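You operate a simulated robot arm through the tools that you are given. There is no shell and no other tool. Be economical: measure what you need, move in short steps, check, and stop when the job is done.

The job below is to be done with a simulated robot arm. You get a single attempt, and the scene is never put back.

Task
Lower seat one till it is level with seat two.
Fine: free lever one, press the seat down, lock the lever, then tuck stool one in; leave stool two.

Only the result counts: the job must be done as asked and must still hold three seconds after the hand-in. Knocking over, shifting, dropping, spilling or breaking anything else fails it.

Robot
A 6-joint arm with a two-finger parallel gripper, fixed in place. Base frame: the origin is at the foot of the arm, x ahead of it, y to its left, z up. Lengths are in m, angles in rad, forces in N, time in s.
With the tool pointing down near the work surface it reaches from about 0.14 to 0.82 m from the base axis. Its first joint turns from -2.897 to 2.897 rad. Payload 3.91 kg.
Tool frame: the origin (TCP) lies between the finger pads and is the grasp point; the fingertips stand 0.03 m ahead of it; z points along the fingers, y is the line along which they close. Largest opening 0.11 m; finger width 0.02, thickness 0.01; the body of the gripper, 0.048 by 0.112 m, starts 0.055 m behind the TCP.
Orientation is told as [roll, pitch, yaw] about the base's x, y, z axes, in that order, counted from this pose: with the fingers straight down and closing along the base's y, the tool's x points along the base's -x, its y along +y and its z along -z.

Tools
- The arm moves only by the tool move_arm. Its argument "moves" is one flat list of numbers, 7 for each row, row after row: the shift along the tool's x, y, z in units of 50 mm (1.0 is 50 mm), then the turn, a rotation vector about the tool's x, y, z in units of 4 degrees (1.0 is 4 degrees), then the finger opening in m, from 0 to 0.11. In form: [x, y, z, wx, wy, wz, jaw, x, y, z, wx, wy, wz, jaw, ...]. A call has 1 to 10 rows; each row shifts and turns the commanded pose from where the row before left it, along the tool's axes as they then stand. A call with a number of a shift or a turn outside -1 to 1 is refused whole. A row lasts 0.2 s, in which the tool goes at most 0.05 m and 0.15 rad; a call with a longer step from one row to the next is refused whole, and so is a gripper value outside its range. Where a pose cannot be reached the arm comes as near as it can. A force on the tool above 90 N (or 10 N above the force at the start of the call, whichever is more), or a blocked arm, ends the call early, and 0.2 s more pass. The fingers move at their own pace (about 0.108 m/s each) and stop on an object; they squeeze with about 29 N. The grip force told is the motor's: it shows also when the fingers shut on nothing. Time passes only in rows, and 0.2 s behind the last, so rows that do not move let the fingers close. It gives the time, the measured TCP pose, the force on the tool (base axes), the opening and the grip force at its end, in the units of the frame above (readings bear some noise), with the torque about the TCP (base axes, N m) and any sound that the robot's microphone picked up.
- Cameras (640 x 400 px; columns grow to the right, rows downward): "scene" is fixed at [0.0486, 0.6502, 1.3431]; the picture's right is [-0.62, -0.79, 0.00], its down [-0.66, 0.52, -0.55] and it looks along [0.43, -0.34, -0.84] (base axes); focal length 214 px, centre (320, 200). "wrist" rides on the gripper at [0.077, 0.007, -0.114] in the tool frame; the picture's right is [-0.09, 1.00, 0.00], its down [-0.80, -0.07, -0.59] and it looks along [-0.59, -0.05, 0.80] (tool axes); focal length 270 px, centre (320, 200). There is no depth. A picture from a camera that has moved, and an enlarged one, comes with that camera's place and axes in the base frame and with its lens.
- grab_frame(camera): a new picture of that camera. It takes no simulated time.
- slide_trunk(by): slides the trunk up (or, below 0, down) by that many m; the arm rides with it, the base frame stays. It gives what a move gives, with no picture.
- enlarge(camera, box): a new picture of the part [left, top, right, bottom] of that camera's present view, enlarged. It takes no simulated time.
- sign_off(): hands the job in; it is judged then, once.

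Work in short steps. Places have to be worked out from the pictures, the camera data and where the tool is seen: move nearer, look again, correct. Check each grasp and each placing, and mend what went wrong. You have 120 turns and 64 pictures in all, those below and enlarged ones among them. Open the gripper and draw the arm clear of the work before you hand the job in, unless the task says otherwise; then end with one line.

The tools are called after "Emit:" as name(argument=value, ...) on one line, values as JSON. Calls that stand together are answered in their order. move_arm: Moves the arm, as the interface text tells. Its arguments: {"type":"object","properties":{"moves":{"type":"array","items":{"type":"number"}}},"required":["moves"]} The other tools are called the same way: slide_trunk (by) slides the trunk up or down; grab_frame (camera) takes a picture; enlarge (camera, box) takes an enlarged picture of a part of a camera's view; sign_off () hands the job in.

At the start:

```text
time_s: 0.0
ee_pos: [0.3733, 0.3634, 1.0875]
tcp_rot: [0.0, 0.003, 0.0]
force: [0.8, 0.6, 0.0]
wrist_torque: [0.02, 0.04, 0.01]
gripper_width: 0.1099
grasp_force: 0.1
trunk travel left (down, up): [-0.325, 0.215]
```

scene: 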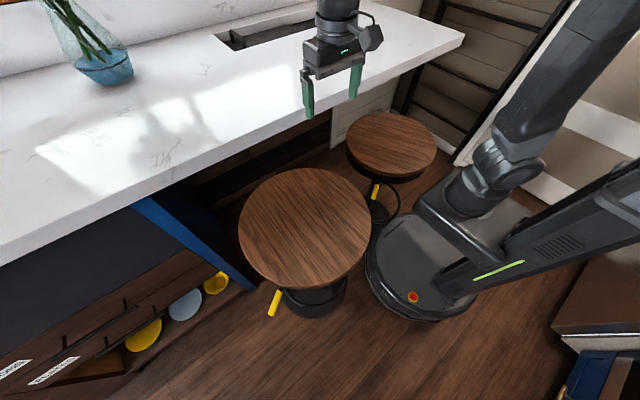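
wrist: 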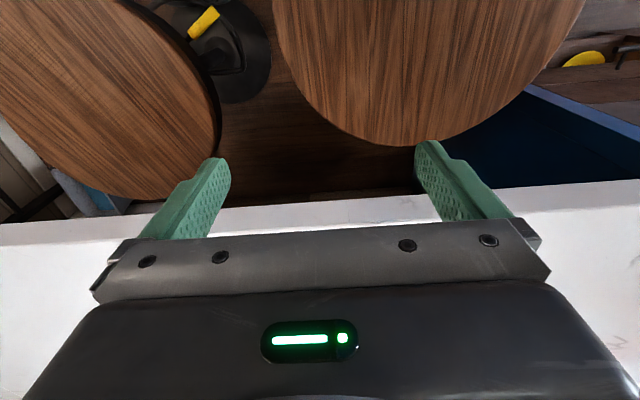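

I'll start by looking more closely at the two stools and their levers.

Emit:
enlarge(camera="scene", box=[220, 150, 400, 330])

Emit:
enlarge(camera="scene", box=[320, 90, 460, 240])

```text
2.22 times, centred on (310, 240) of scene
camera zoom: at [0.0486, 0.6502, 1.3431], right [-0.62, -0.79, 0.0], down [-0.66, 0.52, -0.55], along [0.43, -0.34, -0.84], focal length 477 px, centre (342, 111)
```

zoom: 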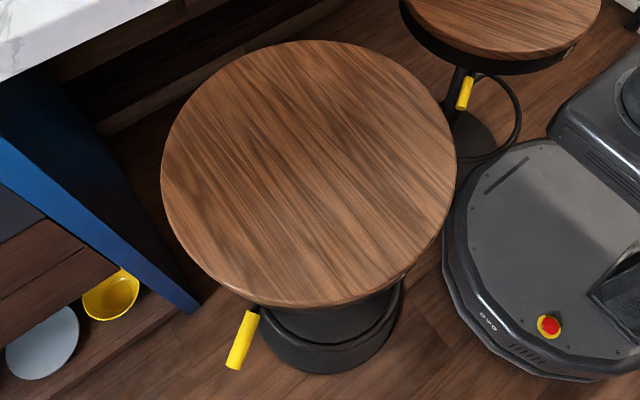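

```text
2.67 times, centred on (390, 165) of scene
camera zoom: at [0.0486, 0.6502, 1.3431], right [-0.62, -0.79, 0.0], down [-0.66, 0.52, -0.55], along [0.43, -0.34, -0.84], focal length 572 px, centre (133, 293)
```

zoom: 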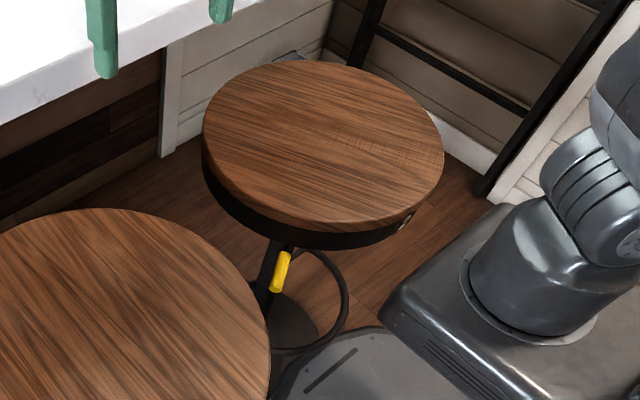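

Seat one appears to be the near, higher one. I'll check the rim tags to confirm which stool is which.

Emit:
enlarge(camera="scene", box=[255, 250, 365, 325])

Emit:
enlarge(camera="scene", box=[360, 155, 440, 205])

```text
5.33 times, centred on (310, 288) of scene
camera zoom: at [0.0486, 0.6502, 1.3431], right [-0.62, -0.79, 0.0], down [-0.66, 0.52, -0.55], along [0.43, -0.34, -0.84], focal length 1144 px, centre (373, -267)
```

zoom: 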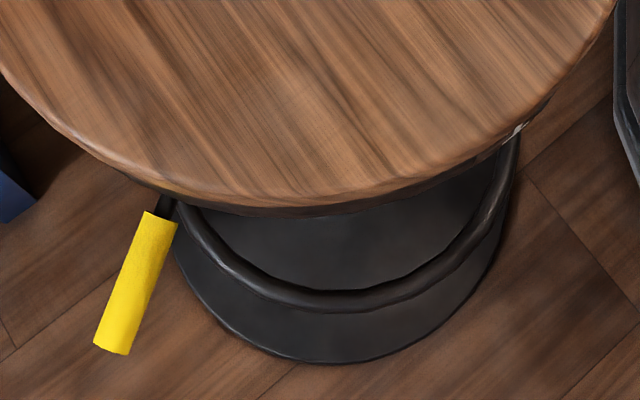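

```text
8.00 times, centred on (400, 180) of scene
camera zoom: at [0.0486, 0.6502, 1.3431], right [-0.62, -0.79, 0.0], down [-0.66, 0.52, -0.55], along [0.43, -0.34, -0.84], focal length 1716 px, centre (-320, 360)
```

zoom: 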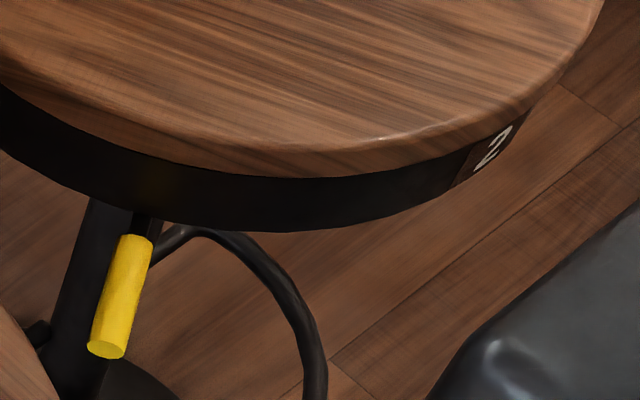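

Far stool carries "2", so the near one is stool one (centre around x 0.29, y 0.51, seat top about 0.78, radius 0.19). Its yellow lever sticks out on the +y side. I'll move the hand above and beside the lever to look at it from close up.

Emit:
move_arm(moves=[0.4, 0.8, 0, 0, 0, 0, 0.05, 0.4, 0.8, 0, 0, 0, 0, 0.05, 0.4, 0.8, 0, 0, 0, 0, 0.05, 0.4, 0.8, 0, 0, 0, 0, 0.05, 0.4, 0.8, 0, 0, 0, 0, 0.05, 0.4, 0.8, 0, 0, 0, 0, 0.05, 0.4, 0.8, 0, 0, 0, 0, 0.05, 0.4, 0.8, 0, 0, 0, 0, 0.05])

Emit:
grab_frame(camera="wrist")

```text
time_s: 1.8
ee_pos: [0.2189, 0.6686, 1.0862]
tcp_rot: [0.004, -0.003, -0.002]
force: [-0.1, -0.6, 0.1]
wrist_torque: [0.04, 0.01, 0.02]
gripper_width: 0.05
grasp_force: 0.1
out of reach, approached as far as the arm can: row 8
trunk travel left (down, up): [-0.325, 0.215]
```

```text
57 pictures are left
camera wrist: at [0.1424, 0.6752, 1.2009], right [0.09, 1.0, 0.01], down [0.8, -0.07, 0.59], along [0.59, -0.05, -0.8], focal length 270 px, centre (320, 200)
```

wrist: 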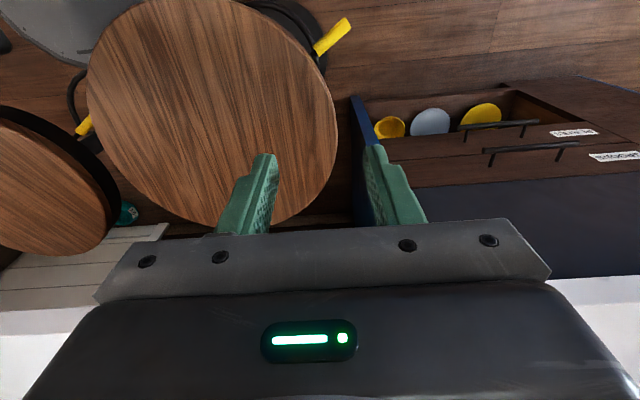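

Triangulating both views puts the yellow handle from about (0.210, 0.663, 0.693) to (0.174, 0.721, 0.676), radial from the stool. I'll turn the hand by −58° so that it closes across the handle with the camera on the outside, then lower the trunk a little.

Emit:
move_arm(moves=[0, 0, 0, 0, 0, 1, 0.05, 0, 0, 0, 0, 0, 1, 0.05, 0, 0, 0, 0, 0, 1, 0.05, 0, 0, 0, 0, 0, 1, 0.05, 0, 0, 0, 0, 0, 1, 0.05, 0, 0, 0, 0, 0, 1, 0.05, 0, 0, 0, 0, 0, 1, 0.05, 0, 0, 0, 0, 0, 1, 0.05, 0, 0, 0, 0, 0, 1, 0.05, 0, 0, 0, 0, 0, 1, 0.05])

Emit:
slide_trunk(by=-0.12)

Emit:
move_arm(moves=[0, 0, 0, 0, 0, 1, 0.05, 0, 0, 0, 0, 0, 1, 0.05, 0, 0, 0, 0, 0, 1, 0.05, 0, 0, 0, 0, 0, 1, 0.05, 0, 0, 0, 0, 0, 0.5, 0.05])

Emit:
grab_frame(camera="wrist")

Emit:
grab_frame(camera="scene")

```text
time_s: 4.0
ee_pos: [0.2177, 0.6697, 1.0838]
tcp_rot: [0.004, 0.001, -0.699]
force: [-0.1, 0.0, 0.0]
wrist_torque: [-0.03, 0.0, -0.02]
gripper_width: 0.0501
grasp_force: 0.1
trunk travel left (down, up): [-0.325, 0.215]
```

```text
time_s: 5.5
ee_pos: [0.2182, 0.6699, 0.965]
tcp_rot: [0.001, -0.001, -0.701]
force: [-0.6, -0.1, -0.2]
wrist_torque: [0.04, -0.03, -0.02]
gripper_width: 0.0502
grasp_force: 0.1
trunk travel left (down, up): [-0.205, 0.335]
```

```text
time_s: 6.7
ee_pos: [0.2175, 0.669, 0.9652]
tcp_rot: [0.0, -0.001, -1.014]
force: [0.4, 0.6, 0.3]
wrist_torque: [-0.03, 0.03, 0.0]
gripper_width: 0.0504
grasp_force: 0.0
trunk travel left (down, up): [-0.205, 0.335]
```

```text
56 pictures are left
camera wrist: at [0.1832, 0.7379, 1.079], right [0.89, 0.45, 0.0], down [0.36, -0.72, 0.59], along [0.27, -0.53, -0.8], focal length 270 px, centre (320, 200)
```

wrist: 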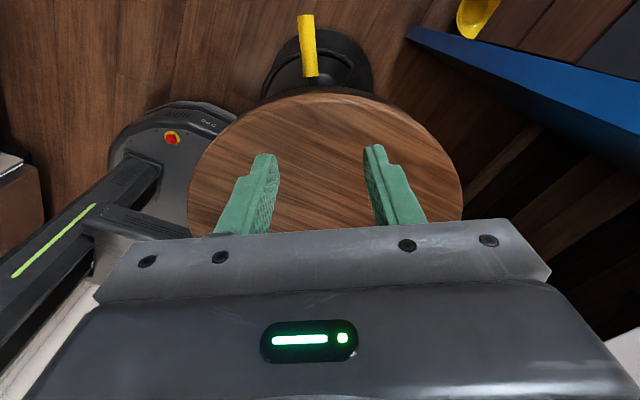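

```text
55 pictures are left
```

scene: 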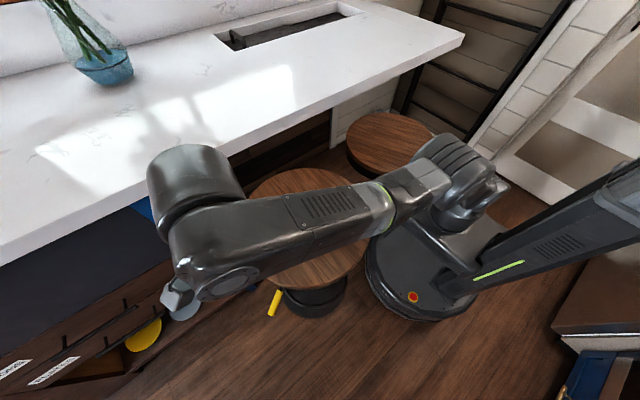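

The third view confirms the handle position. I'll move over its outer part (about 0.180, 0.711) and come down part way with the trunk.

Emit:
move_arm(moves=[0.56, -0.1, 0, 0, 0, 0, 0.06, 0.56, -0.09, 0, 0, 0, 0, 0.06])

Emit:
slide_trunk(by=-0.15)

Emit:
grab_frame(camera="wrist")

```text
time_s: 7.3
ee_pos: [0.1916, 0.695, 0.945]
tcp_rot: [0.011, 0.009, -1.01]
force: [-0.4, -0.3, 0.4]
wrist_torque: [-0.02, 0.01, 0.02]
gripper_width: 0.0601
grasp_force: 0.0
out of reach, approached as far as the arm can: row 1, 2
trunk travel left (down, up): [-0.205, 0.335]
```

```text
time_s: 9.1
ee_pos: [0.1928, 0.694, 0.7971]
tcp_rot: [0.013, 0.012, -1.014]
force: [-0.3, -1.2, -0.3]
wrist_torque: [0.02, 0.01, 0.0]
gripper_width: 0.0602
grasp_force: 0.0
trunk travel left (down, up): [-0.055, 0.485]
```

```text
54 pictures are left
camera wrist: at [0.1576, 0.7609, 0.9131], right [0.89, 0.45, 0.01], down [0.36, -0.73, 0.58], along [0.27, -0.52, -0.81], focal length 270 px, centre (320, 200)
```

wrist: 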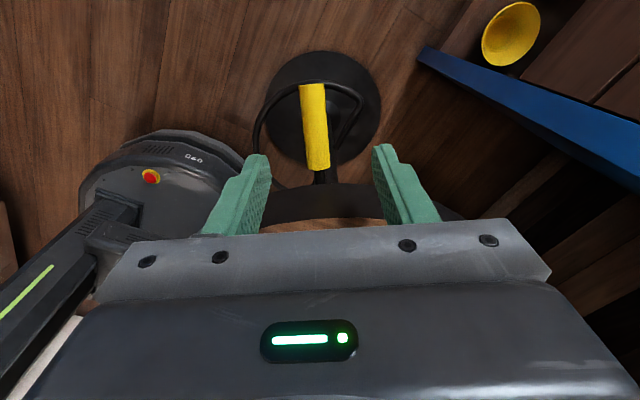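

Handle is centred between the fingers. Descend half way and read the pose.

Emit:
move_arm(moves=[0.1, 0, 0.45, 0, 0, 0, 0.06, 0.1, 0, 0.45, 0, 0, 0, 0.06])

```text
time_s: 9.7
ee_pos: [0.1876, 0.7026, 0.7518]
tcp_rot: [0.013, 0.012, -1.013]
force: [0.2, -0.3, -0.1]
wrist_torque: [0.02, -0.01, 0.0]
gripper_width: 0.0601
grasp_force: 0.0
trunk travel left (down, up): [-0.055, 0.485]
```

Reads well; continue down to the handle height and a bit outward, still open.

Emit:
move_arm(moves=[0.15, 0, 0.7, 0, 0, 0, 0.06, 0.1, 0, 0.65, 0, 0, 0, 0.06])

Emit:
grab_frame(camera="wrist")

Emit:
grab_frame(camera="scene")

```text
time_s: 10.2
ee_pos: [0.181, 0.7161, 0.6861]
tcp_rot: [0.012, 0.012, -1.014]
force: [-0.6, 0.2, 0.5]
wrist_torque: [0.01, 0.01, 0.0]
gripper_width: 0.0603
grasp_force: 0.1
trunk travel left (down, up): [-0.055, 0.485]
```

```text
53 pictures are left
camera wrist: at [0.1453, 0.7833, 0.8021], right [0.89, 0.45, 0.01], down [0.36, -0.73, 0.58], along [0.27, -0.52, -0.81], focal length 270 px, centre (320, 200)
```

wrist: 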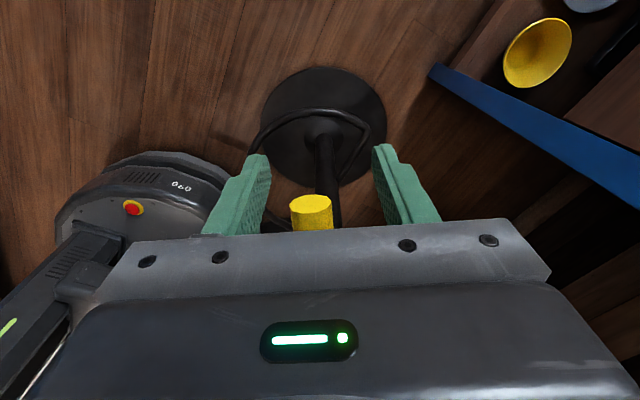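

```text
52 pictures are left
```

scene: 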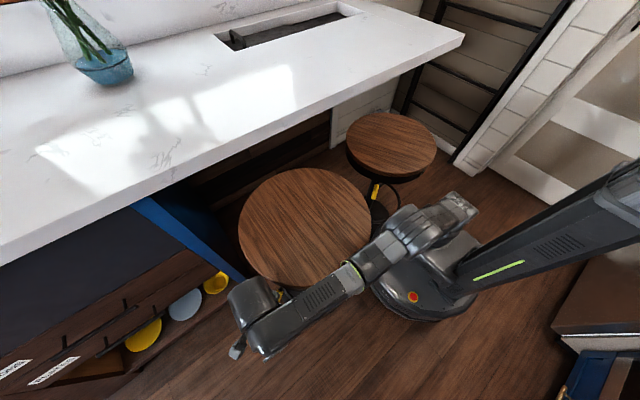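

The handle's end is around (0.180, 0.705); I'm slightly too far out, so I'll slide 14 mm inward, 6 mm lower, and then close.

Emit:
move_arm(moves=[-0.28, -0.05, 0.12, 0, 0, 0, 0.06, 0, 0, 0, 0, 0, 0, 0.0, 0, 0, 0, 0, 0, 0, 0.0, 0, 0, 0, 0, 0, 0, 0.0])

Emit:
grab_frame(camera="wrist")

```text
time_s: 11.2
ee_pos: [0.185, 0.7013, 0.6798]
tcp_rot: [0.011, 0.013, -1.013]
force: [-6.0, -9.1, -4.7]
wrist_torque: [0.78, 0.13, 0.05]
gripper_width: 0.0168
grasp_force: 45.0
trunk travel left (down, up): [-0.055, 0.485]
```

```text
51 pictures are left
camera wrist: at [0.1499, 0.7687, 0.7955], right [0.89, 0.45, 0.01], down [0.36, -0.73, 0.58], along [0.27, -0.52, -0.81], focal length 270 px, centre (320, 200)
```

wrist: 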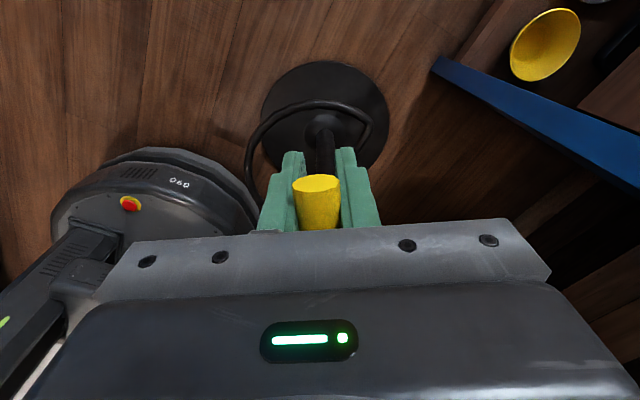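

The handle is held. Test a small lift (10 mm) and read the force.

Emit:
move_arm(moves=[0, 0, -0.1, 0, 0, 0, 0.0, 0, 0, -0.1, 0, 0, 0, 0.0])

```text
time_s: 11.8
ee_pos: [0.1852, 0.7023, 0.6846]
tcp_rot: [0.008, 0.007, -1.011]
force: [-11.9, -13.7, -31.5]
wrist_torque: [0.53, -0.22, 0.09]
gripper_width: 0.0174
grasp_force: 44.9
trunk travel left (down, up): [-0.055, 0.485]
```

Lifting meets rising resistance (31 N at 5 mm). I'll go back and try the opposite way for comparison.

Emit:
move_arm(moves=[0, 0, 0.1, 0, 0, 0, 0.0, 0, 0, 0.1, 0, 0, 0, 0.0])

Emit:
move_arm(moves=[0, 0, 0.1, 0, 0, 0, 0.0, 0, 0, 0.1, 0, 0, 0, 0.0])

```text
time_s: 12.4
ee_pos: [0.1851, 0.7017, 0.6826]
tcp_rot: [0.017, 0.015, -1.011]
force: [-13.8, -8.0, 4.8]
wrist_torque: [-0.97, -1.01, 0.11]
gripper_width: 0.0172
grasp_force: 44.8
trunk travel left (down, up): [-0.055, 0.485]
```

```text
time_s: 13.1
ee_pos: [0.1855, 0.7022, 0.6701]
tcp_rot: [0.014, 0.013, -1.015]
force: [-13.8, -13.6, 8.3]
wrist_torque: [-0.76, -0.99, 0.19]
gripper_width: 0.017
grasp_force: 44.6
trunk travel left (down, up): [-0.055, 0.485]
```

It went down about 12 mm with only 8 N. Check whether the lever moved or slipped.

Emit:
grab_frame(camera="wrist")

Emit:
enlarge(camera="scene", box=[220, 250, 350, 350])

```text
50 pictures are left
camera wrist: at [0.1502, 0.7683, 0.7868], right [0.89, 0.45, 0.01], down [0.36, -0.73, 0.58], along [0.27, -0.52, -0.81], focal length 270 px, centre (320, 200)
```

wrist: 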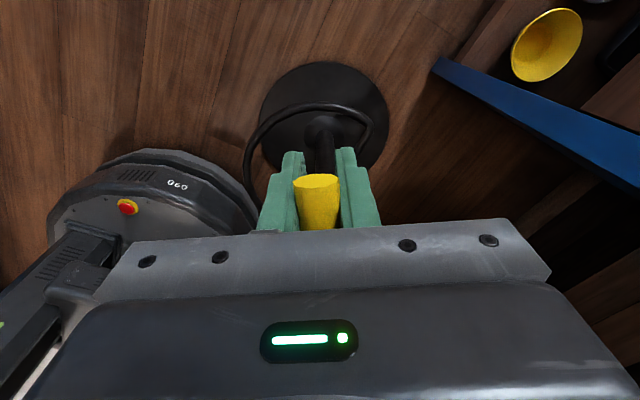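

```text
4.00 times, centred on (285, 300) of scene
camera zoom: at [0.0486, 0.6502, 1.3431], right [-0.62, -0.79, 0.0], down [-0.66, 0.52, -0.55], along [0.43, -0.34, -0.84], focal length 858 px, centre (460, -200)
```

zoom: 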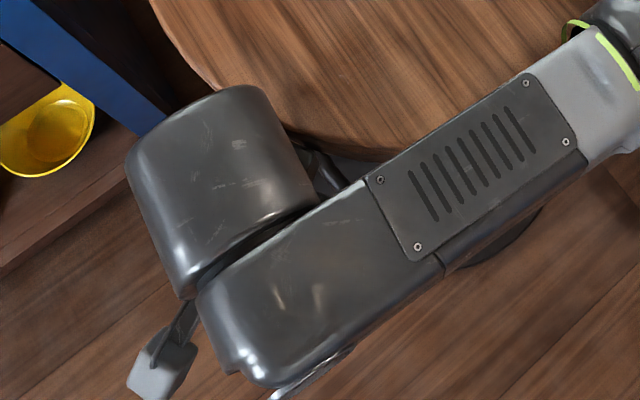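

The handle followed the fingers, so the lever swings downward. Continue down while also easing the sideways load.

Emit:
move_arm(moves=[0, -0.05, 0.15, 0, 0, 0, 0.0, 0, -0.05, 0.15, 0, 0, 0, 0.0])

Emit:
grab_frame(camera="wrist")

```text
time_s: 13.7
ee_pos: [0.1858, 0.6993, 0.6534]
tcp_rot: [0.017, 0.014, -1.014]
force: [16.9, 2.3, 8.3]
wrist_torque: [-1.1, -0.16, 0.18]
gripper_width: 0.0171
grasp_force: 45.0
trunk travel left (down, up): [-0.055, 0.485]
```

```text
48 pictures are left
camera wrist: at [0.1506, 0.7661, 0.7702], right [0.89, 0.45, 0.01], down [0.36, -0.73, 0.58], along [0.27, -0.52, -0.81], focal length 270 px, centre (320, 200)
```

wrist: 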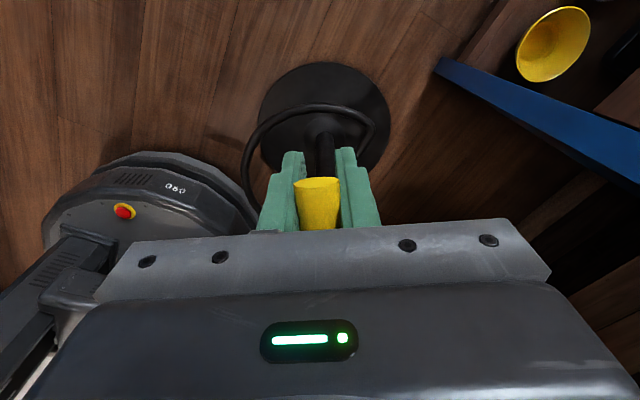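

Still following at 8 N. Carry on downward.

Emit:
move_arm(moves=[0, 0.03, 0.2, 0, 0, 0, 0.0, 0, 0.02, 0.2, 0, 0, 0, 0.0])

Emit:
grab_frame(camera="wrist")

```text
time_s: 14.2
ee_pos: [0.1837, 0.6988, 0.6344]
tcp_rot: [0.008, 0.012, -1.012]
force: [6.1, -29.5, 5.5]
wrist_torque: [0.89, 0.33, 0.23]
gripper_width: 0.017
grasp_force: 45.0
trunk travel left (down, up): [-0.055, 0.485]
```

```text
47 pictures are left
camera wrist: at [0.1483, 0.7662, 0.7502], right [0.89, 0.45, 0.01], down [0.36, -0.73, 0.58], along [0.27, -0.52, -0.81], focal length 270 px, centre (320, 200)
```

wrist: 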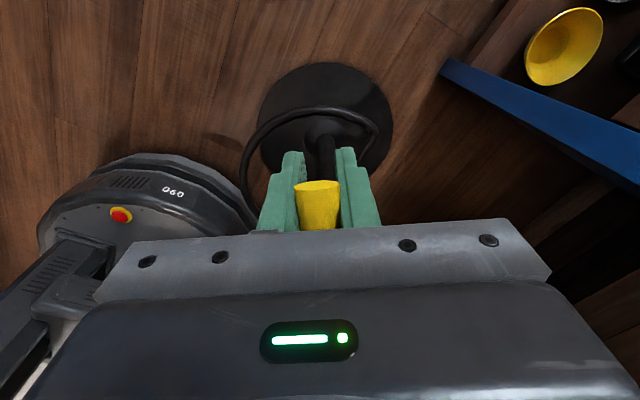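

There's now an inward pull of ~28 N from the lever's arc. I'll tilt the hand along with the lever (top leaning outward) and ease inward while continuing.

Emit:
move_arm(moves=[-0.1, 0, 0, 0, -1, 0, 0.0, -0.05, 0, 0.1, 0, -1, 0, 0.0, -0.05, 0, 0.1, 0, -1, 0, 0.0])

```text
time_s: 15.1
ee_pos: [0.1891, 0.6919, 0.6237]
tcp_rot: [0.011, -0.197, -1.014]
force: [-15.5, -0.3, -9.2]
wrist_torque: [0.69, 0.23, 0.34]
gripper_width: 0.0169
grasp_force: 45.1
trunk travel left (down, up): [-0.055, 0.485]
```

Emit:
grab_frame(camera="wrist")

Emit:
move_arm(moves=[0, -0.03, 0.2, 0, -0.5, 0, 0.0, -0.02, 0, 0.2, 0, -0.5, 0, 0.0])

```text
46 pictures are left
camera wrist: at [0.142, 0.7783, 0.7211], right [0.89, 0.46, 0.03], down [0.29, -0.61, 0.74], along [0.35, -0.65, -0.67], focal length 270 px, centre (320, 200)
```

wrist: 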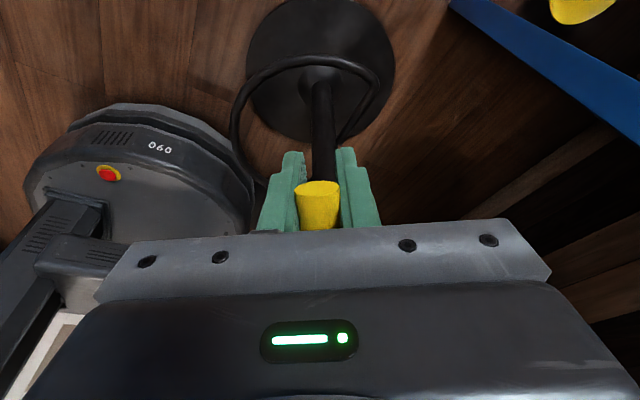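

```text
time_s: 15.7
ee_pos: [0.1917, 0.6867, 0.6056]
tcp_rot: [0.013, -0.265, -1.018]
force: [-1.4, 12.3, -11.3]
wrist_torque: [0.4, 0.63, 0.26]
gripper_width: 0.017
grasp_force: 45.6
trunk travel left (down, up): [-0.055, 0.485]
```

The lever keeps following. I need to see whether the seat itself is moving along.

Emit:
grab_frame(camera="scene")

Emit:
grab_frame(camera="wrist")

```text
45 pictures are left
```

scene: 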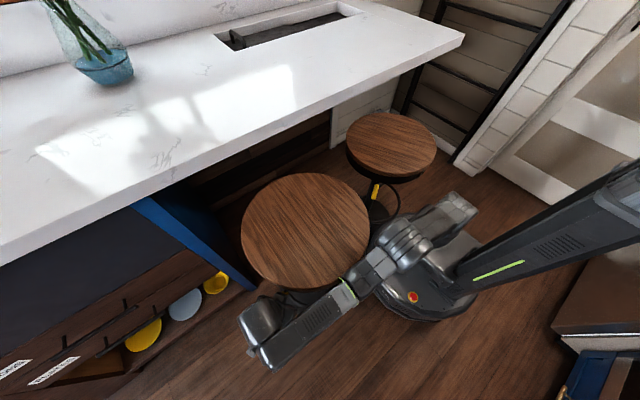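

```text
44 pictures are left
camera wrist: at [0.1424, 0.7789, 0.6966], right [0.89, 0.46, 0.04], down [0.26, -0.57, 0.78], along [0.38, -0.69, -0.62], focal length 270 px, centre (320, 200)
```

wrist: 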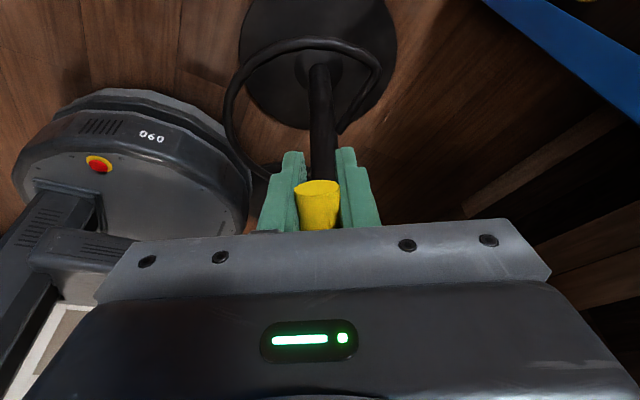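

Seat one has begun to sink (its outline shrank from 132 to 127 px), so the lever is freed. I'll let go, back outward, and look at the lever.

Emit:
move_arm(moves=[0, 0, 0, 0, 0, 0, 0.06, 0, 0, 0, 0, 0, 0, 0.06, 0.5, 0, 0, 0, 0, 0, 0.06, 0.7, 0, -0.3, 0, 0, 0, 0.06, 0.5, 0, -0.5, 0, 0, 0, 0.06])

Emit:
grab_frame(camera="wrist")

```text
time_s: 16.9
ee_pos: [0.1433, 0.7174, 0.6227]
tcp_rot: [0.012, -0.269, -1.017]
force: [1.5, -0.3, -1.0]
wrist_torque: [-0.06, 0.02, -0.01]
gripper_width: 0.06
grasp_force: 0.0
out of reach, approached as far as the arm can: row 4, 5
trunk travel left (down, up): [-0.055, 0.485]
```

```text
43 pictures are left
camera wrist: at [0.0941, 0.8104, 0.7136], right [0.89, 0.45, 0.03], down [0.26, -0.56, 0.78], along [0.38, -0.69, -0.62], focal length 270 px, centre (320, 200)
```

wrist: 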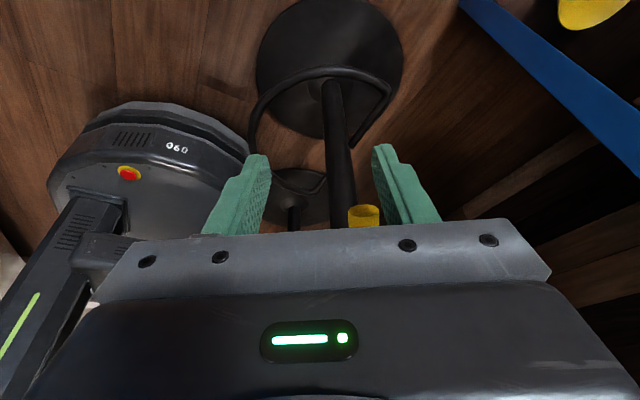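

I'll rise and straighten the hand to see lever and seat.

Emit:
move_arm(moves=[0, 0, -0.6, 0, 1, 0, 0.06, 0, 0, -0.6, 0, 1, 0, 0.06, 0, 0, -0.7, 0, 1, 0, 0.06, 0, 0, -0.7, 0, 0.9, 0, 0.06])

Emit:
grab_frame(camera="wrist")

Emit:
enlarge(camera="scene", box=[220, 100, 460, 250])

```text
time_s: 17.9
ee_pos: [0.1294, 0.7172, 0.7559]
tcp_rot: [0.012, 0.006, -1.015]
force: [0.1, -0.4, 0.0]
wrist_torque: [0.0, -0.01, 0.0]
gripper_width: 0.0602
grasp_force: 0.0
out of reach, approached as far as the arm can: row 3
trunk travel left (down, up): [-0.055, 0.485]
```

```text
42 pictures are left
camera wrist: at [0.0941, 0.7848, 0.8709], right [0.89, 0.45, 0.01], down [0.36, -0.72, 0.59], along [0.27, -0.52, -0.81], focal length 270 px, centre (320, 200)
```

wrist: 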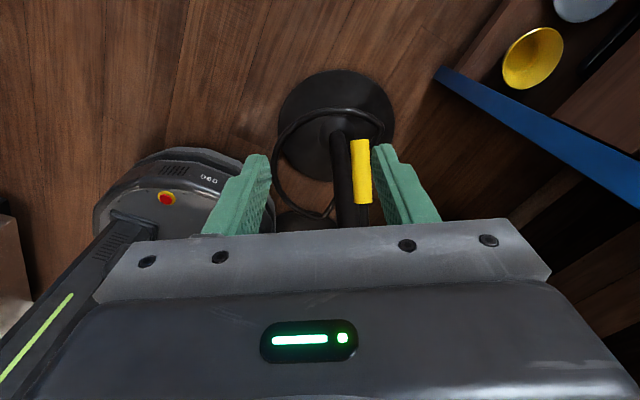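

```text
2.67 times, centred on (340, 175) of scene
camera zoom: at [0.0486, 0.6502, 1.3431], right [-0.62, -0.79, 0.0], down [-0.66, 0.52, -0.55], along [0.43, -0.34, -0.84], focal length 572 px, centre (267, 267)
```

zoom: 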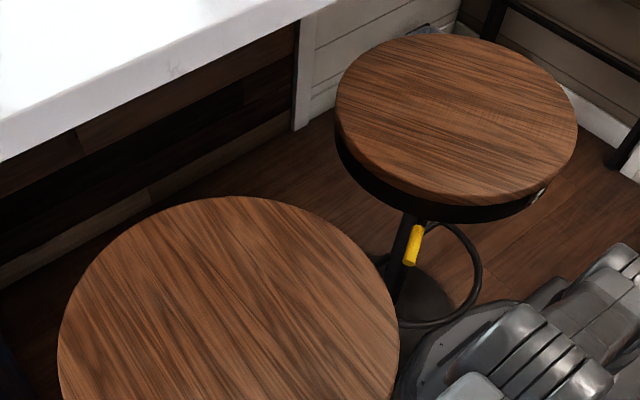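

The lever hangs lower, and seat one sank about 2 cm. Next I need seat two's exact height; I'll raise the arm and carry the hand over to touch seat two's top very lightly.

Emit:
slide_trunk(by=0.17)

Emit:
move_arm(moves=[-0.7, 0, 0, 0, 0, -1, 0.0, -0.7, 0, 0, 0, 0, -1, 0.0, -0.7, 0, 0, 0, 0, -1, 0.0, -0.7, 0, 0, 0, 0, -1, 0.0, -0.7, 0, 0, 0, 0, -1, 0.0, -0.7, 0, 0, 0, 0, -1, 0.0, -0.5, 0, 0, 0, 0, -1, 0.0, 0, 0, 0, 0, 0, -1, 0.0, 0, 0, 0, 0, 0, -1, 0.0, 0, 0, 0, 0, 0, -1, 0.0])

Emit:
grab_frame(camera="scene")

```text
time_s: 19.8
ee_pos: [0.1292, 0.7165, 0.9256]
tcp_rot: [0.011, 0.005, -1.015]
force: [0.3, -0.2, -0.1]
wrist_torque: [0.03, -0.01, 0.02]
gripper_width: 0.0599
grasp_force: 0.1
trunk travel left (down, up): [-0.225, 0.315]
```

```text
time_s: 22.0
ee_pos: [0.2898, 0.5483, 0.9257]
tcp_rot: [0.012, -0.004, -0.317]
force: [-0.1, -0.3, -0.1]
wrist_torque: [-0.01, 0.01, -0.02]
gripper_width: 0.0001
grasp_force: 29.3
trunk travel left (down, up): [-0.225, 0.315]
```

```text
40 pictures are left
```

scene: 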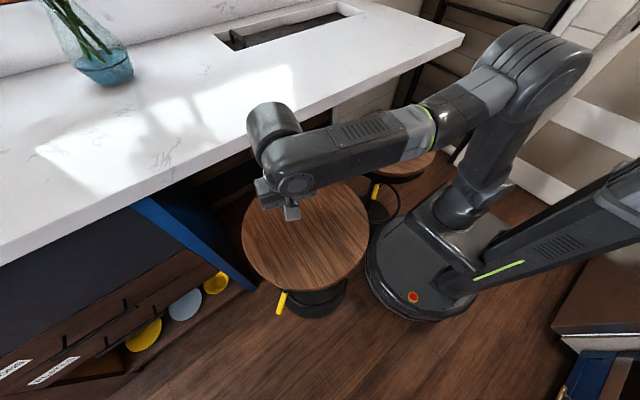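

The lever is visible now; a close look at it.

Emit:
enlarge(camera="scene", box=[255, 250, 365, 325])

Emit:
move_arm(moves=[0, -0.9, 0, 0, 0, -1, 0.0, 0, -0.9, 0, 0, 0, -1, 0.0, 0, -0.9, 0, 0, 0, -1, 0.0, 0, -0.9, 0, 0, 0, -1, 0.0, 0, -0.9, 0, 0, 0, -0.5, 0.0, 0, -0.9, 0, 0, 0, 0, 0.0, 0, -0.9, 0, 0, 0, 0, 0.0, 0, -0.9, 0, 0, 0, 0, 0.0])

```text
5.33 times, centred on (310, 288) of scene
camera zoom: at [0.0486, 0.6502, 1.3431], right [-0.62, -0.79, 0.0], down [-0.66, 0.52, -0.55], along [0.43, -0.34, -0.84], focal length 1144 px, centre (373, -267)
```

zoom: 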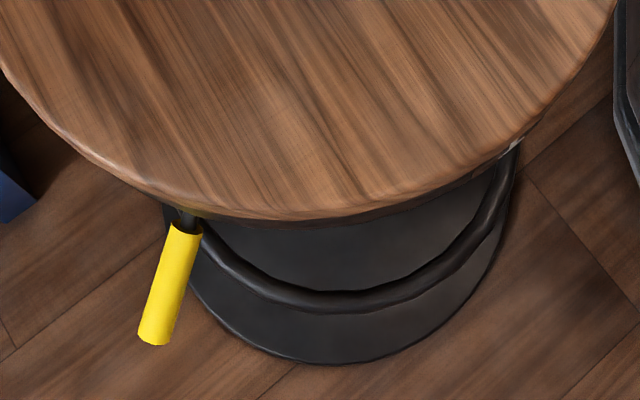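

```text
time_s: 23.8
ee_pos: [0.2505, 0.1932, 0.9205]
tcp_rot: [0.009, -0.007, -0.001]
force: [-0.3, 0.6, 0.0]
wrist_torque: [-0.04, 0.02, 0.01]
gripper_width: 0.0001
grasp_force: 29.5
trunk travel left (down, up): [-0.225, 0.315]
```

The lever is now inclined about 35° (was 14°). Carry on to above seat two's centre, about (0.40, −0.01).

Emit:
move_arm(moves=[-0.5, -0.68, 0, 0, 0, 0, 0.0, -0.5, -0.68, 0, 0, 0, 0, 0.0, -0.5, -0.68, 0, 0, 0, 0, 0.0, -0.5, -0.68, 0, 0, 0, 0, 0.0, -0.5, -0.68, 0, 0, 0, 0, 0.0, -0.5, -0.68, 0, 0, 0, 0, 0.0])

Emit:
grab_frame(camera="wrist")

Emit:
enlarge(camera="scene", box=[220, 100, 460, 250])

```text
time_s: 25.2
ee_pos: [0.398, -0.0112, 0.9176]
tcp_rot: [0.012, -0.007, 0.001]
force: [0.2, 0.3, 0.1]
wrist_torque: [0.0, -0.02, 0.02]
gripper_width: 0.0001
grasp_force: 29.2
trunk travel left (down, up): [-0.225, 0.315]
```

```text
38 pictures are left
camera wrist: at [0.3206, -0.0057, 1.0315], right [0.09, 1.0, 0.01], down [0.8, -0.08, 0.6], along [0.6, -0.04, -0.8], focal length 270 px, centre (320, 200)
```

wrist: 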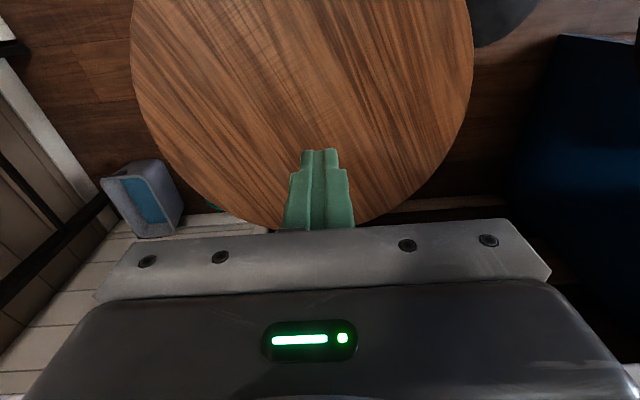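

```text
2.67 times, centred on (340, 175) of scene
camera zoom: at [0.0486, 0.6502, 1.3431], right [-0.62, -0.79, 0.0], down [-0.66, 0.52, -0.55], along [0.43, -0.34, -0.84], focal length 572 px, centre (267, 267)
```

zoom: 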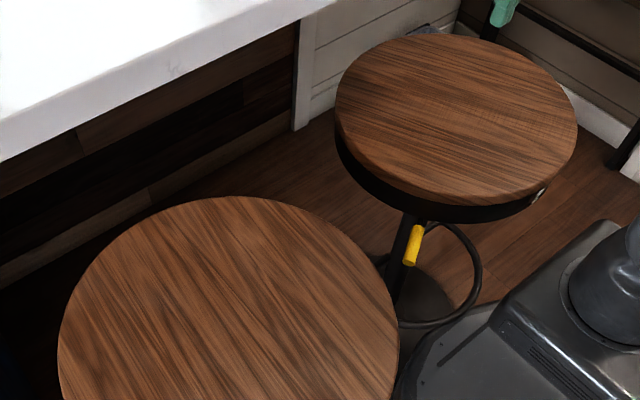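

Over seat two. Descend to about z 0.80, then creep.

Emit:
move_arm(moves=[0, 0, 0.8, 0, 0, 0, 0.0, 0, 0, 0.8, 0, 0, 0, 0.0, 0, 0, 0.7, 0, 0, 0, 0.0])

Emit:
enlarge(camera="wrist", box=[240, 100, 400, 200])

Emit:
grab_frame(camera="scene")

```text
time_s: 26.0
ee_pos: [0.3993, -0.0128, 0.8035]
tcp_rot: [0.011, -0.007, -0.002]
force: [-0.4, 0.4, 0.4]
wrist_torque: [0.01, -0.03, 0.03]
gripper_width: 0.0
grasp_force: 28.7
trunk travel left (down, up): [-0.225, 0.315]
```

```text
4.00 times, centred on (320, 150) of wrist
camera zoom: at [0.3218, -0.0065, 0.918], right [0.09, 1.0, 0.01], down [0.8, -0.08, 0.6], along [0.6, -0.04, -0.8], focal length 1081 px, centre (320, 400)
```

zoom: 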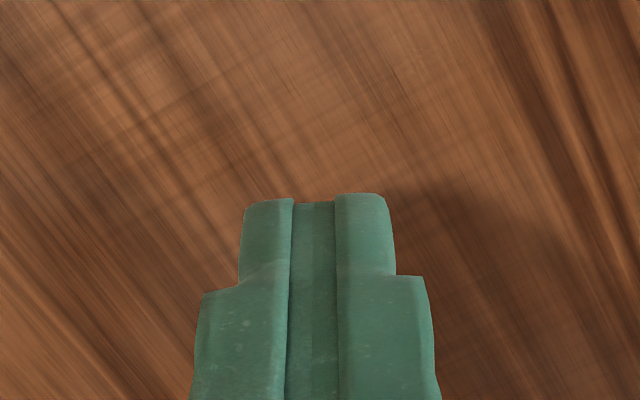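

```text
35 pictures are left
```

scene: 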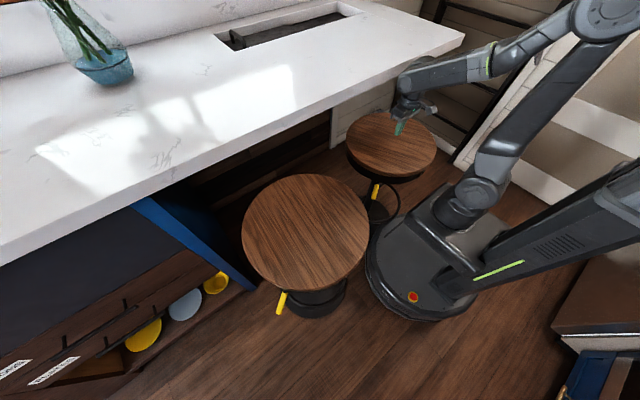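

Shadow shows a few cm left. Creep down to 0.775, then small steps with force checks.

Emit:
move_arm(moves=[0, 0, 0.3, 0, 0, 0, 0.0, 0, 0, 0.25, 0, 0, 0, 0.0])

Emit:
move_arm(moves=[0, 0, 0.1, 0, 0, 0, 0.0])

Emit:
move_arm(moves=[0, 0, 0.1, 0, 0, 0, 0.0])

```text
time_s: 26.6
ee_pos: [0.3996, -0.012, 0.7769]
tcp_rot: [0.011, -0.008, -0.002]
force: [0.9, 0.1, 0.0]
wrist_torque: [-0.01, 0.01, 0.0]
gripper_width: 0.0001
grasp_force: 29.0
trunk travel left (down, up): [-0.225, 0.315]
```

```text
time_s: 27.0
ee_pos: [0.3996, -0.0115, 0.7714]
tcp_rot: [0.011, -0.007, -0.002]
force: [-0.1, -0.5, -0.8]
wrist_torque: [0.02, -0.02, -0.01]
gripper_width: 0.0002
grasp_force: 29.1
trunk travel left (down, up): [-0.225, 0.315]
```

```text
time_s: 27.4
ee_pos: [0.4002, -0.0113, 0.7661]
tcp_rot: [0.01, -0.007, -0.003]
force: [0.6, -0.6, 0.6]
wrist_torque: [-0.02, 0.01, -0.02]
gripper_width: 0.0001
grasp_force: 29.3
trunk travel left (down, up): [-0.225, 0.315]
```

No contact yet; continue in 4 mm steps.

Emit:
move_arm(moves=[0, 0, 0.08, 0, 0, 0, 0.0])

Emit:
move_arm(moves=[0, 0, 0.08, 0, 0, 0, 0.0])

Emit:
enlarge(camera="wrist", box=[240, 100, 400, 200])

```text
time_s: 27.8
ee_pos: [0.4002, -0.0096, 0.7613]
tcp_rot: [0.01, -0.007, -0.002]
force: [0.2, 0.3, 0.5]
wrist_torque: [0.0, 0.0, 0.0]
gripper_width: 0.0001
grasp_force: 28.9
trunk travel left (down, up): [-0.225, 0.315]
```

```text
time_s: 28.2
ee_pos: [0.4009, -0.0095, 0.7592]
tcp_rot: [0.01, -0.006, -0.003]
force: [-0.2, 0.1, 0.6]
wrist_torque: [0.0, 0.0, 0.0]
gripper_width: 0.0
grasp_force: 28.7
trunk travel left (down, up): [-0.225, 0.315]
```

```text
4.00 times, centred on (320, 150) of wrist
camera zoom: at [0.3234, -0.004, 0.8731], right [0.09, 1.0, 0.01], down [0.8, -0.08, 0.6], along [0.6, -0.04, -0.8], focal length 1081 px, centre (320, 400)
```

zoom: 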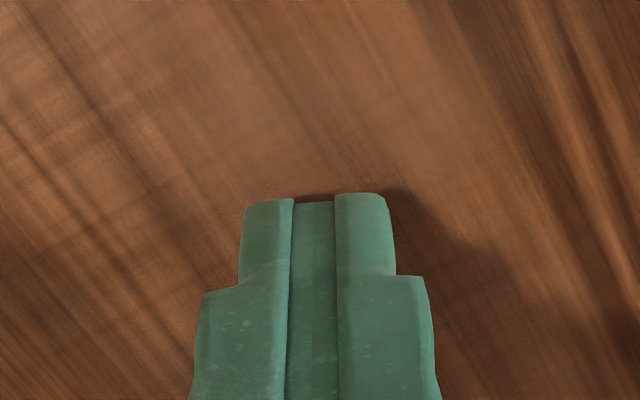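

The shadow is closing in; maybe 5–10 mm left. 3 mm steps.

Emit:
move_arm(moves=[0, 0, 0.06, 0, 0, 0, 0.0])

Emit:
move_arm(moves=[0, 0, 0.06, 0, 0, 0, 0.0])

Emit:
move_arm(moves=[0, 0, 0.06, 0, 0, 0, 0.0])

```text
time_s: 28.6
ee_pos: [0.4018, -0.009, 0.7564]
tcp_rot: [0.01, -0.007, -0.001]
force: [0.2, 0.7, -0.4]
wrist_torque: [-0.01, -0.02, 0.01]
gripper_width: 0.0
grasp_force: 29.0
trunk travel left (down, up): [-0.225, 0.315]
```

```text
time_s: 29.0
ee_pos: [0.4017, -0.0091, 0.7519]
tcp_rot: [0.009, -0.008, -0.003]
force: [0.0, -0.2, -0.5]
wrist_torque: [-0.02, 0.04, 0.01]
gripper_width: 0.0
grasp_force: 28.6
trunk travel left (down, up): [-0.225, 0.315]
```

```text
time_s: 29.4
ee_pos: [0.4015, -0.0098, 0.7496]
tcp_rot: [0.01, -0.007, -0.001]
force: [0.2, 0.0, 2.4]
wrist_torque: [0.03, 0.07, 0.0]
gripper_width: 0.0
grasp_force: 28.8
trunk travel left (down, up): [-0.225, 0.315]
```

2.4 N hints at contact; one more 2 mm to confirm, then lift.

Emit:
move_arm(moves=[0, 0, 0.03, 0, 0, 0, 0.0])

Emit:
move_arm(moves=[0, 0, -0.05, 0, 0, 0, 0.0, 0, 0, -0.4, 0, 0, 0, 0.0, 0, 0, -0.8, 0, 0, 0, 0.0, 0, 0, -0.8, 0, 0, 0, 0.0, 0, 0, -0.6, 0, 0, 0, 0.0])

```text
time_s: 29.8
ee_pos: [0.4014, -0.0094, 0.7502]
tcp_rot: [0.011, -0.01, -0.002]
force: [0.0, -0.2, 17.9]
wrist_torque: [-0.12, 0.17, -0.1]
gripper_width: 0.0
grasp_force: 29.1
trunk travel left (down, up): [-0.225, 0.315]
```

```text
time_s: 31.0
ee_pos: [0.4022, -0.0108, 0.8809]
tcp_rot: [0.009, -0.005, -0.002]
force: [0.5, -0.2, -0.6]
wrist_torque: [-0.01, 0.04, 0.0]
gripper_width: 0.0002
grasp_force: 28.3
trunk travel left (down, up): [-0.225, 0.315]
```

Contact at TCP z ≈ 0.750, so seat two's top is at 0.720. Now over to seat one's centre, about (0.29, 0.515).

Emit:
move_arm(moves=[0.19, 0.88, 0, 0, 0, 0, 0.0, 0.19, 0.88, 0, 0, 0, 0, 0.0, 0.19, 0.88, 0, 0, 0, 0, 0.0, 0.19, 0.88, 0, 0, 0, 0, 0.0, 0.19, 0.88, 0, 0, 0, 0, 0.0, 0.19, 0.88, 0, 0, 0, 0, 0.0, 0.19, 0.88, 0, 0, 0, 0, 0.0, 0.19, 0.88, 0, 0, 0, 0, 0.0, 0.19, 0.88, 0, 0, 0, 0, 0.0, 0.19, 0.88, 0, 0, 0, 0, 0.0])

Emit:
move_arm(moves=[0.17, 0.86, 0, 0, 0, 0, 0.0, 0.17, 0.86, 0, 0, 0, 0, 0.0])

Emit:
grab_frame(camera="wrist")

Emit:
grab_frame(camera="scene")

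```text
time_s: 33.2
ee_pos: [0.3073, 0.4298, 0.8838]
tcp_rot: [0.011, -0.006, -0.002]
force: [-0.2, 0.0, -0.4]
wrist_torque: [0.01, -0.03, -0.03]
gripper_width: 0.0002
grasp_force: 29.2
trunk travel left (down, up): [-0.225, 0.315]
```

```text
time_s: 33.8
ee_pos: [0.2901, 0.518, 0.8831]
tcp_rot: [0.01, -0.007, 0.0]
force: [0.3, -0.7, 0.2]
wrist_torque: [0.02, 0.03, 0.01]
gripper_width: 0.0002
grasp_force: 28.6
trunk travel left (down, up): [-0.225, 0.315]
```

```text
33 pictures are left
camera wrist: at [0.2118, 0.5245, 0.9977], right [0.09, 1.0, 0.01], down [0.8, -0.08, 0.6], along [0.6, -0.04, -0.8], focal length 270 px, centre (320, 200)
```

wrist: 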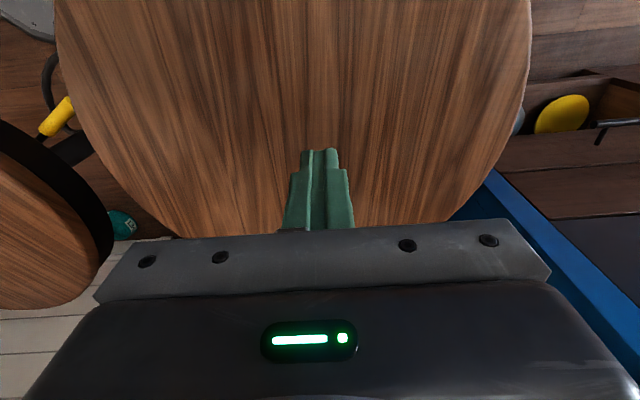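

```text
32 pictures are left
```

scene: 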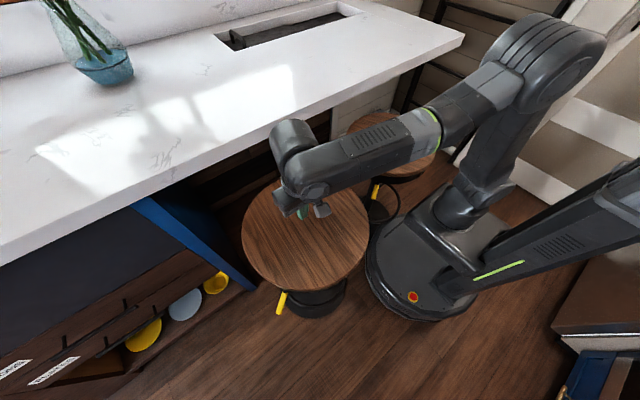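

Over seat one. Descend to just above it and then press in small steps.

Emit:
move_arm(moves=[0, 0, 0.6, 0, 0, 0, 0.0, 0, 0, 0.6, 0, 0, 0, 0.0])

Emit:
move_arm(moves=[0, 0, 0.1, 0, 0, 0, 0.0])

Emit:
move_arm(moves=[0, 0, 0.1, 0, 0, 0, 0.0])

Emit:
move_arm(moves=[0, 0, 0.1, 0, 0, 0, 0.0])

```text
time_s: 34.4
ee_pos: [0.289, 0.5155, 0.8227]
tcp_rot: [0.011, -0.006, -0.001]
force: [0.6, -0.4, -0.5]
wrist_torque: [0.01, 0.01, 0.02]
gripper_width: 0.0
grasp_force: 29.2
trunk travel left (down, up): [-0.225, 0.315]
```

```text
time_s: 34.8
ee_pos: [0.29, 0.5136, 0.8187]
tcp_rot: [0.013, -0.008, -0.002]
force: [0.0, 0.5, 0.0]
wrist_torque: [0.01, 0.01, -0.01]
gripper_width: 0.0001
grasp_force: 28.9
trunk travel left (down, up): [-0.225, 0.315]
```

```text
time_s: 35.2
ee_pos: [0.2895, 0.5152, 0.8142]
tcp_rot: [0.009, -0.007, -0.003]
force: [-0.6, 0.3, -0.4]
wrist_torque: [0.04, -0.01, -0.02]
gripper_width: 0.0
grasp_force: 29.3
trunk travel left (down, up): [-0.225, 0.315]
```

```text
time_s: 35.6
ee_pos: [0.2902, 0.5171, 0.8092]
tcp_rot: [0.011, -0.007, -0.002]
force: [0.1, 0.6, 0.0]
wrist_torque: [0.0, 0.01, 0.0]
gripper_width: 0.0
grasp_force: 29.2
trunk travel left (down, up): [-0.225, 0.315]
```

Emit:
move_arm(moves=[0, 0, 0.1, 0, 0, 0, 0.0])

Emit:
move_arm(moves=[0, 0, 0.1, 0, 0, 0, 0.0])

Emit:
move_arm(moves=[0, 0, 0.1, 0, 0, 0, 0.0])

```text
time_s: 36.0
ee_pos: [0.2893, 0.5159, 0.8052]
tcp_rot: [0.013, -0.005, -0.004]
force: [-0.4, 0.3, 0.8]
wrist_torque: [0.0, -0.01, 0.0]
gripper_width: 0.0001
grasp_force: 29.2
trunk travel left (down, up): [-0.225, 0.315]
```

```text
time_s: 36.4
ee_pos: [0.2903, 0.5162, 0.8018]
tcp_rot: [0.012, -0.009, -0.002]
force: [0.2, -1.6, 9.3]
wrist_torque: [-0.1, 0.1, 0.05]
gripper_width: 0.0001
grasp_force: 28.9
trunk travel left (down, up): [-0.225, 0.315]
```

```text
time_s: 36.8
ee_pos: [0.289, 0.5155, 0.7952]
tcp_rot: [0.013, -0.007, -0.004]
force: [2.9, 0.3, 7.1]
wrist_torque: [-0.04, 0.01, 0.0]
gripper_width: 0.0002
grasp_force: 29.1
trunk travel left (down, up): [-0.225, 0.315]
```

Contact at 0.803 and the seat yields at about 7–9 N. Keep pressing toward 0.750.

Emit:
move_arm(moves=[0, 0, 0.15, 0, 0, 0, 0.0, 0, 0, 0.15, 0, 0, 0, 0.0, 0, 0, 0.15, 0, 0, 0, 0.0])

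Emit:
move_arm(moves=[0, 0, 0.14, 0, 0, 0, 0.0, 0, 0, 0.14, 0, 0, 0, 0.0])

```text
time_s: 37.6
ee_pos: [0.2901, 0.5164, 0.7725]
tcp_rot: [0.01, -0.009, -0.001]
force: [2.0, -1.4, 6.6]
wrist_torque: [-0.14, 0.04, 0.02]
gripper_width: 0.0
grasp_force: 29.2
trunk travel left (down, up): [-0.225, 0.315]
```

```text
time_s: 38.2
ee_pos: [0.2888, 0.5161, 0.7593]
tcp_rot: [0.01, -0.006, -0.002]
force: [2.0, -5.9, 6.0]
wrist_torque: [-0.26, 0.0, 0.06]
gripper_width: 0.0001
grasp_force: 28.5
trunk travel left (down, up): [-0.225, 0.315]
```

About 9 mm left; press on.

Emit:
move_arm(moves=[0, 0, 0.12, 0, 0, 0, 0.0])

Emit:
move_arm(moves=[0, 0, 0.05, 0, 0, 0, 0.0])

```text
time_s: 38.6
ee_pos: [0.2889, 0.5178, 0.753]
tcp_rot: [0.011, -0.007, -0.002]
force: [2.0, -4.4, 5.5]
wrist_torque: [-0.18, 0.04, 0.08]
gripper_width: 0.0
grasp_force: 29.4
trunk travel left (down, up): [-0.225, 0.315]
```

```text
time_s: 39.0
ee_pos: [0.2899, 0.5162, 0.7516]
tcp_rot: [0.011, -0.007, 0.001]
force: [0.6, -6.9, 7.4]
wrist_torque: [-0.21, 0.08, 0.05]
gripper_width: 0.0001
grasp_force: 28.8
trunk travel left (down, up): [-0.225, 0.315]
```

Nearly at 0.750; one more millimetre and a hold for a second reading.

Emit:
move_arm(moves=[0, 0, 0.02, 0, 0, 0, 0.0])

Emit:
move_arm(moves=[0, 0, 0, 0, 0, 0, 0.0])

```text
time_s: 39.4
ee_pos: [0.2902, 0.5151, 0.7499]
tcp_rot: [0.012, -0.009, 0.0]
force: [1.8, -2.2, 9.1]
wrist_torque: [-0.1, 0.02, 0.04]
gripper_width: 0.0
grasp_force: 28.9
trunk travel left (down, up): [-0.225, 0.315]
```

```text
time_s: 39.8
ee_pos: [0.2886, 0.5171, 0.7501]
tcp_rot: [0.013, -0.007, 0.0]
force: [1.2, 0.2, 7.8]
wrist_torque: [-0.06, 0.02, 0.05]
gripper_width: 0.0003
grasp_force: 28.3
trunk travel left (down, up): [-0.225, 0.315]
```

Seat one pressed to 0.750. Now lift off and see whether it stays.

Emit:
move_arm(moves=[0, 0, -0.6, 0, 0, 0, 0.0, 0, 0, -0.9, 0, 0, 0, 0.0, 0, 0, -0.9, 0, 0, 0, 0.0, 0, 0, -0.6, 0, 0, 0, 0.0])

Emit:
enlarge(camera="scene", box=[230, 165, 390, 325])

```text
time_s: 40.8
ee_pos: [0.2869, 0.5156, 0.9011]
tcp_rot: [0.009, -0.008, -0.001]
force: [0.2, 1.1, 0.0]
wrist_torque: [0.02, 0.02, -0.01]
gripper_width: 0.0001
grasp_force: 28.9
trunk travel left (down, up): [-0.225, 0.315]
```

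```text
2.50 times, centred on (310, 245) of scene
camera zoom: at [0.0486, 0.6502, 1.3431], right [-0.62, -0.79, 0.0], down [-0.66, 0.52, -0.55], along [0.43, -0.34, -0.84], focal length 536 px, centre (345, 88)
```

zoom: 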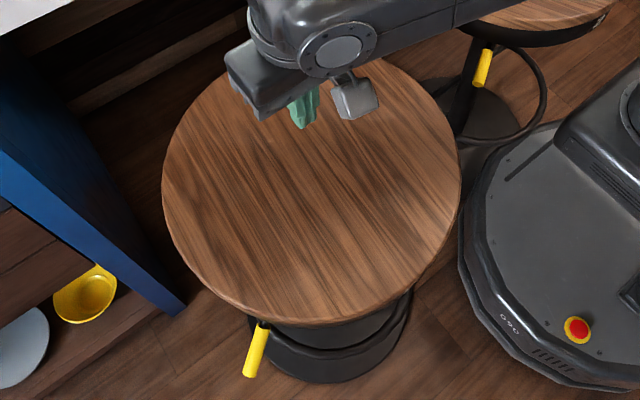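

The seat stays (its size matches 0.720). Now to lock: turn the hand back to −58° and move outward over the lever.

Emit:
move_arm(moves=[0, 0, 0, 0, 0, 1, 0.06, 0, 0, 0, 0, 0, 1, 0.06, 0, 0, 0, 0, 0, 1, 0.06, 0, 0, 0, 0, 0, 1, 0.06, 0, 0, 0, 0, 0, 1, 0.06, 0, 0, 0, 0, 0, 1, 0.06, 0, 0, 0, 0, 0, 1, 0.06, 0, 0, 0, 0, 0, 1, 0.06, 0, 0, 0, 0, 0, 1, 0.06, 0, 0, 0, 0, 0, 1, 0.06])

Emit:
move_arm(moves=[0, 0, 0, 0, 0, 1, 0.06, 0, 0, 0, 0, 0, 1, 0.06, 0, 0, 0, 0, 0, 1, 0.06, 0, 0, 0, 0, 0, 1, 0.06, 0, 0, 0, 0, 0, 0.5, 0.06, 0.9, 0, 0, 0, 0, 0, 0.06, 0.9, 0, 0, 0, 0, 0, 0.06, 0.9, 0, 0, 0, 0, 0, 0.06, 0.9, 0, 0, 0, 0, 0, 0.06, 0.9, 0, 0, 0, 0, 0, 0.06])

```text
time_s: 43.0
ee_pos: [0.2891, 0.5147, 0.9001]
tcp_rot: [0.011, 0.004, -0.701]
force: [0.1, 0.0, -0.5]
wrist_torque: [-0.01, 0.02, 0.0]
gripper_width: 0.0597
grasp_force: 0.1
trunk travel left (down, up): [-0.225, 0.315]
```

```text
time_s: 45.2
ee_pos: [0.1717, 0.7068, 0.9002]
tcp_rot: [0.012, 0.003, -1.013]
force: [0.9, -1.0, 1.0]
wrist_torque: [0.0, 0.0, 0.02]
gripper_width: 0.0601
grasp_force: 0.0
trunk travel left (down, up): [-0.225, 0.315]
```

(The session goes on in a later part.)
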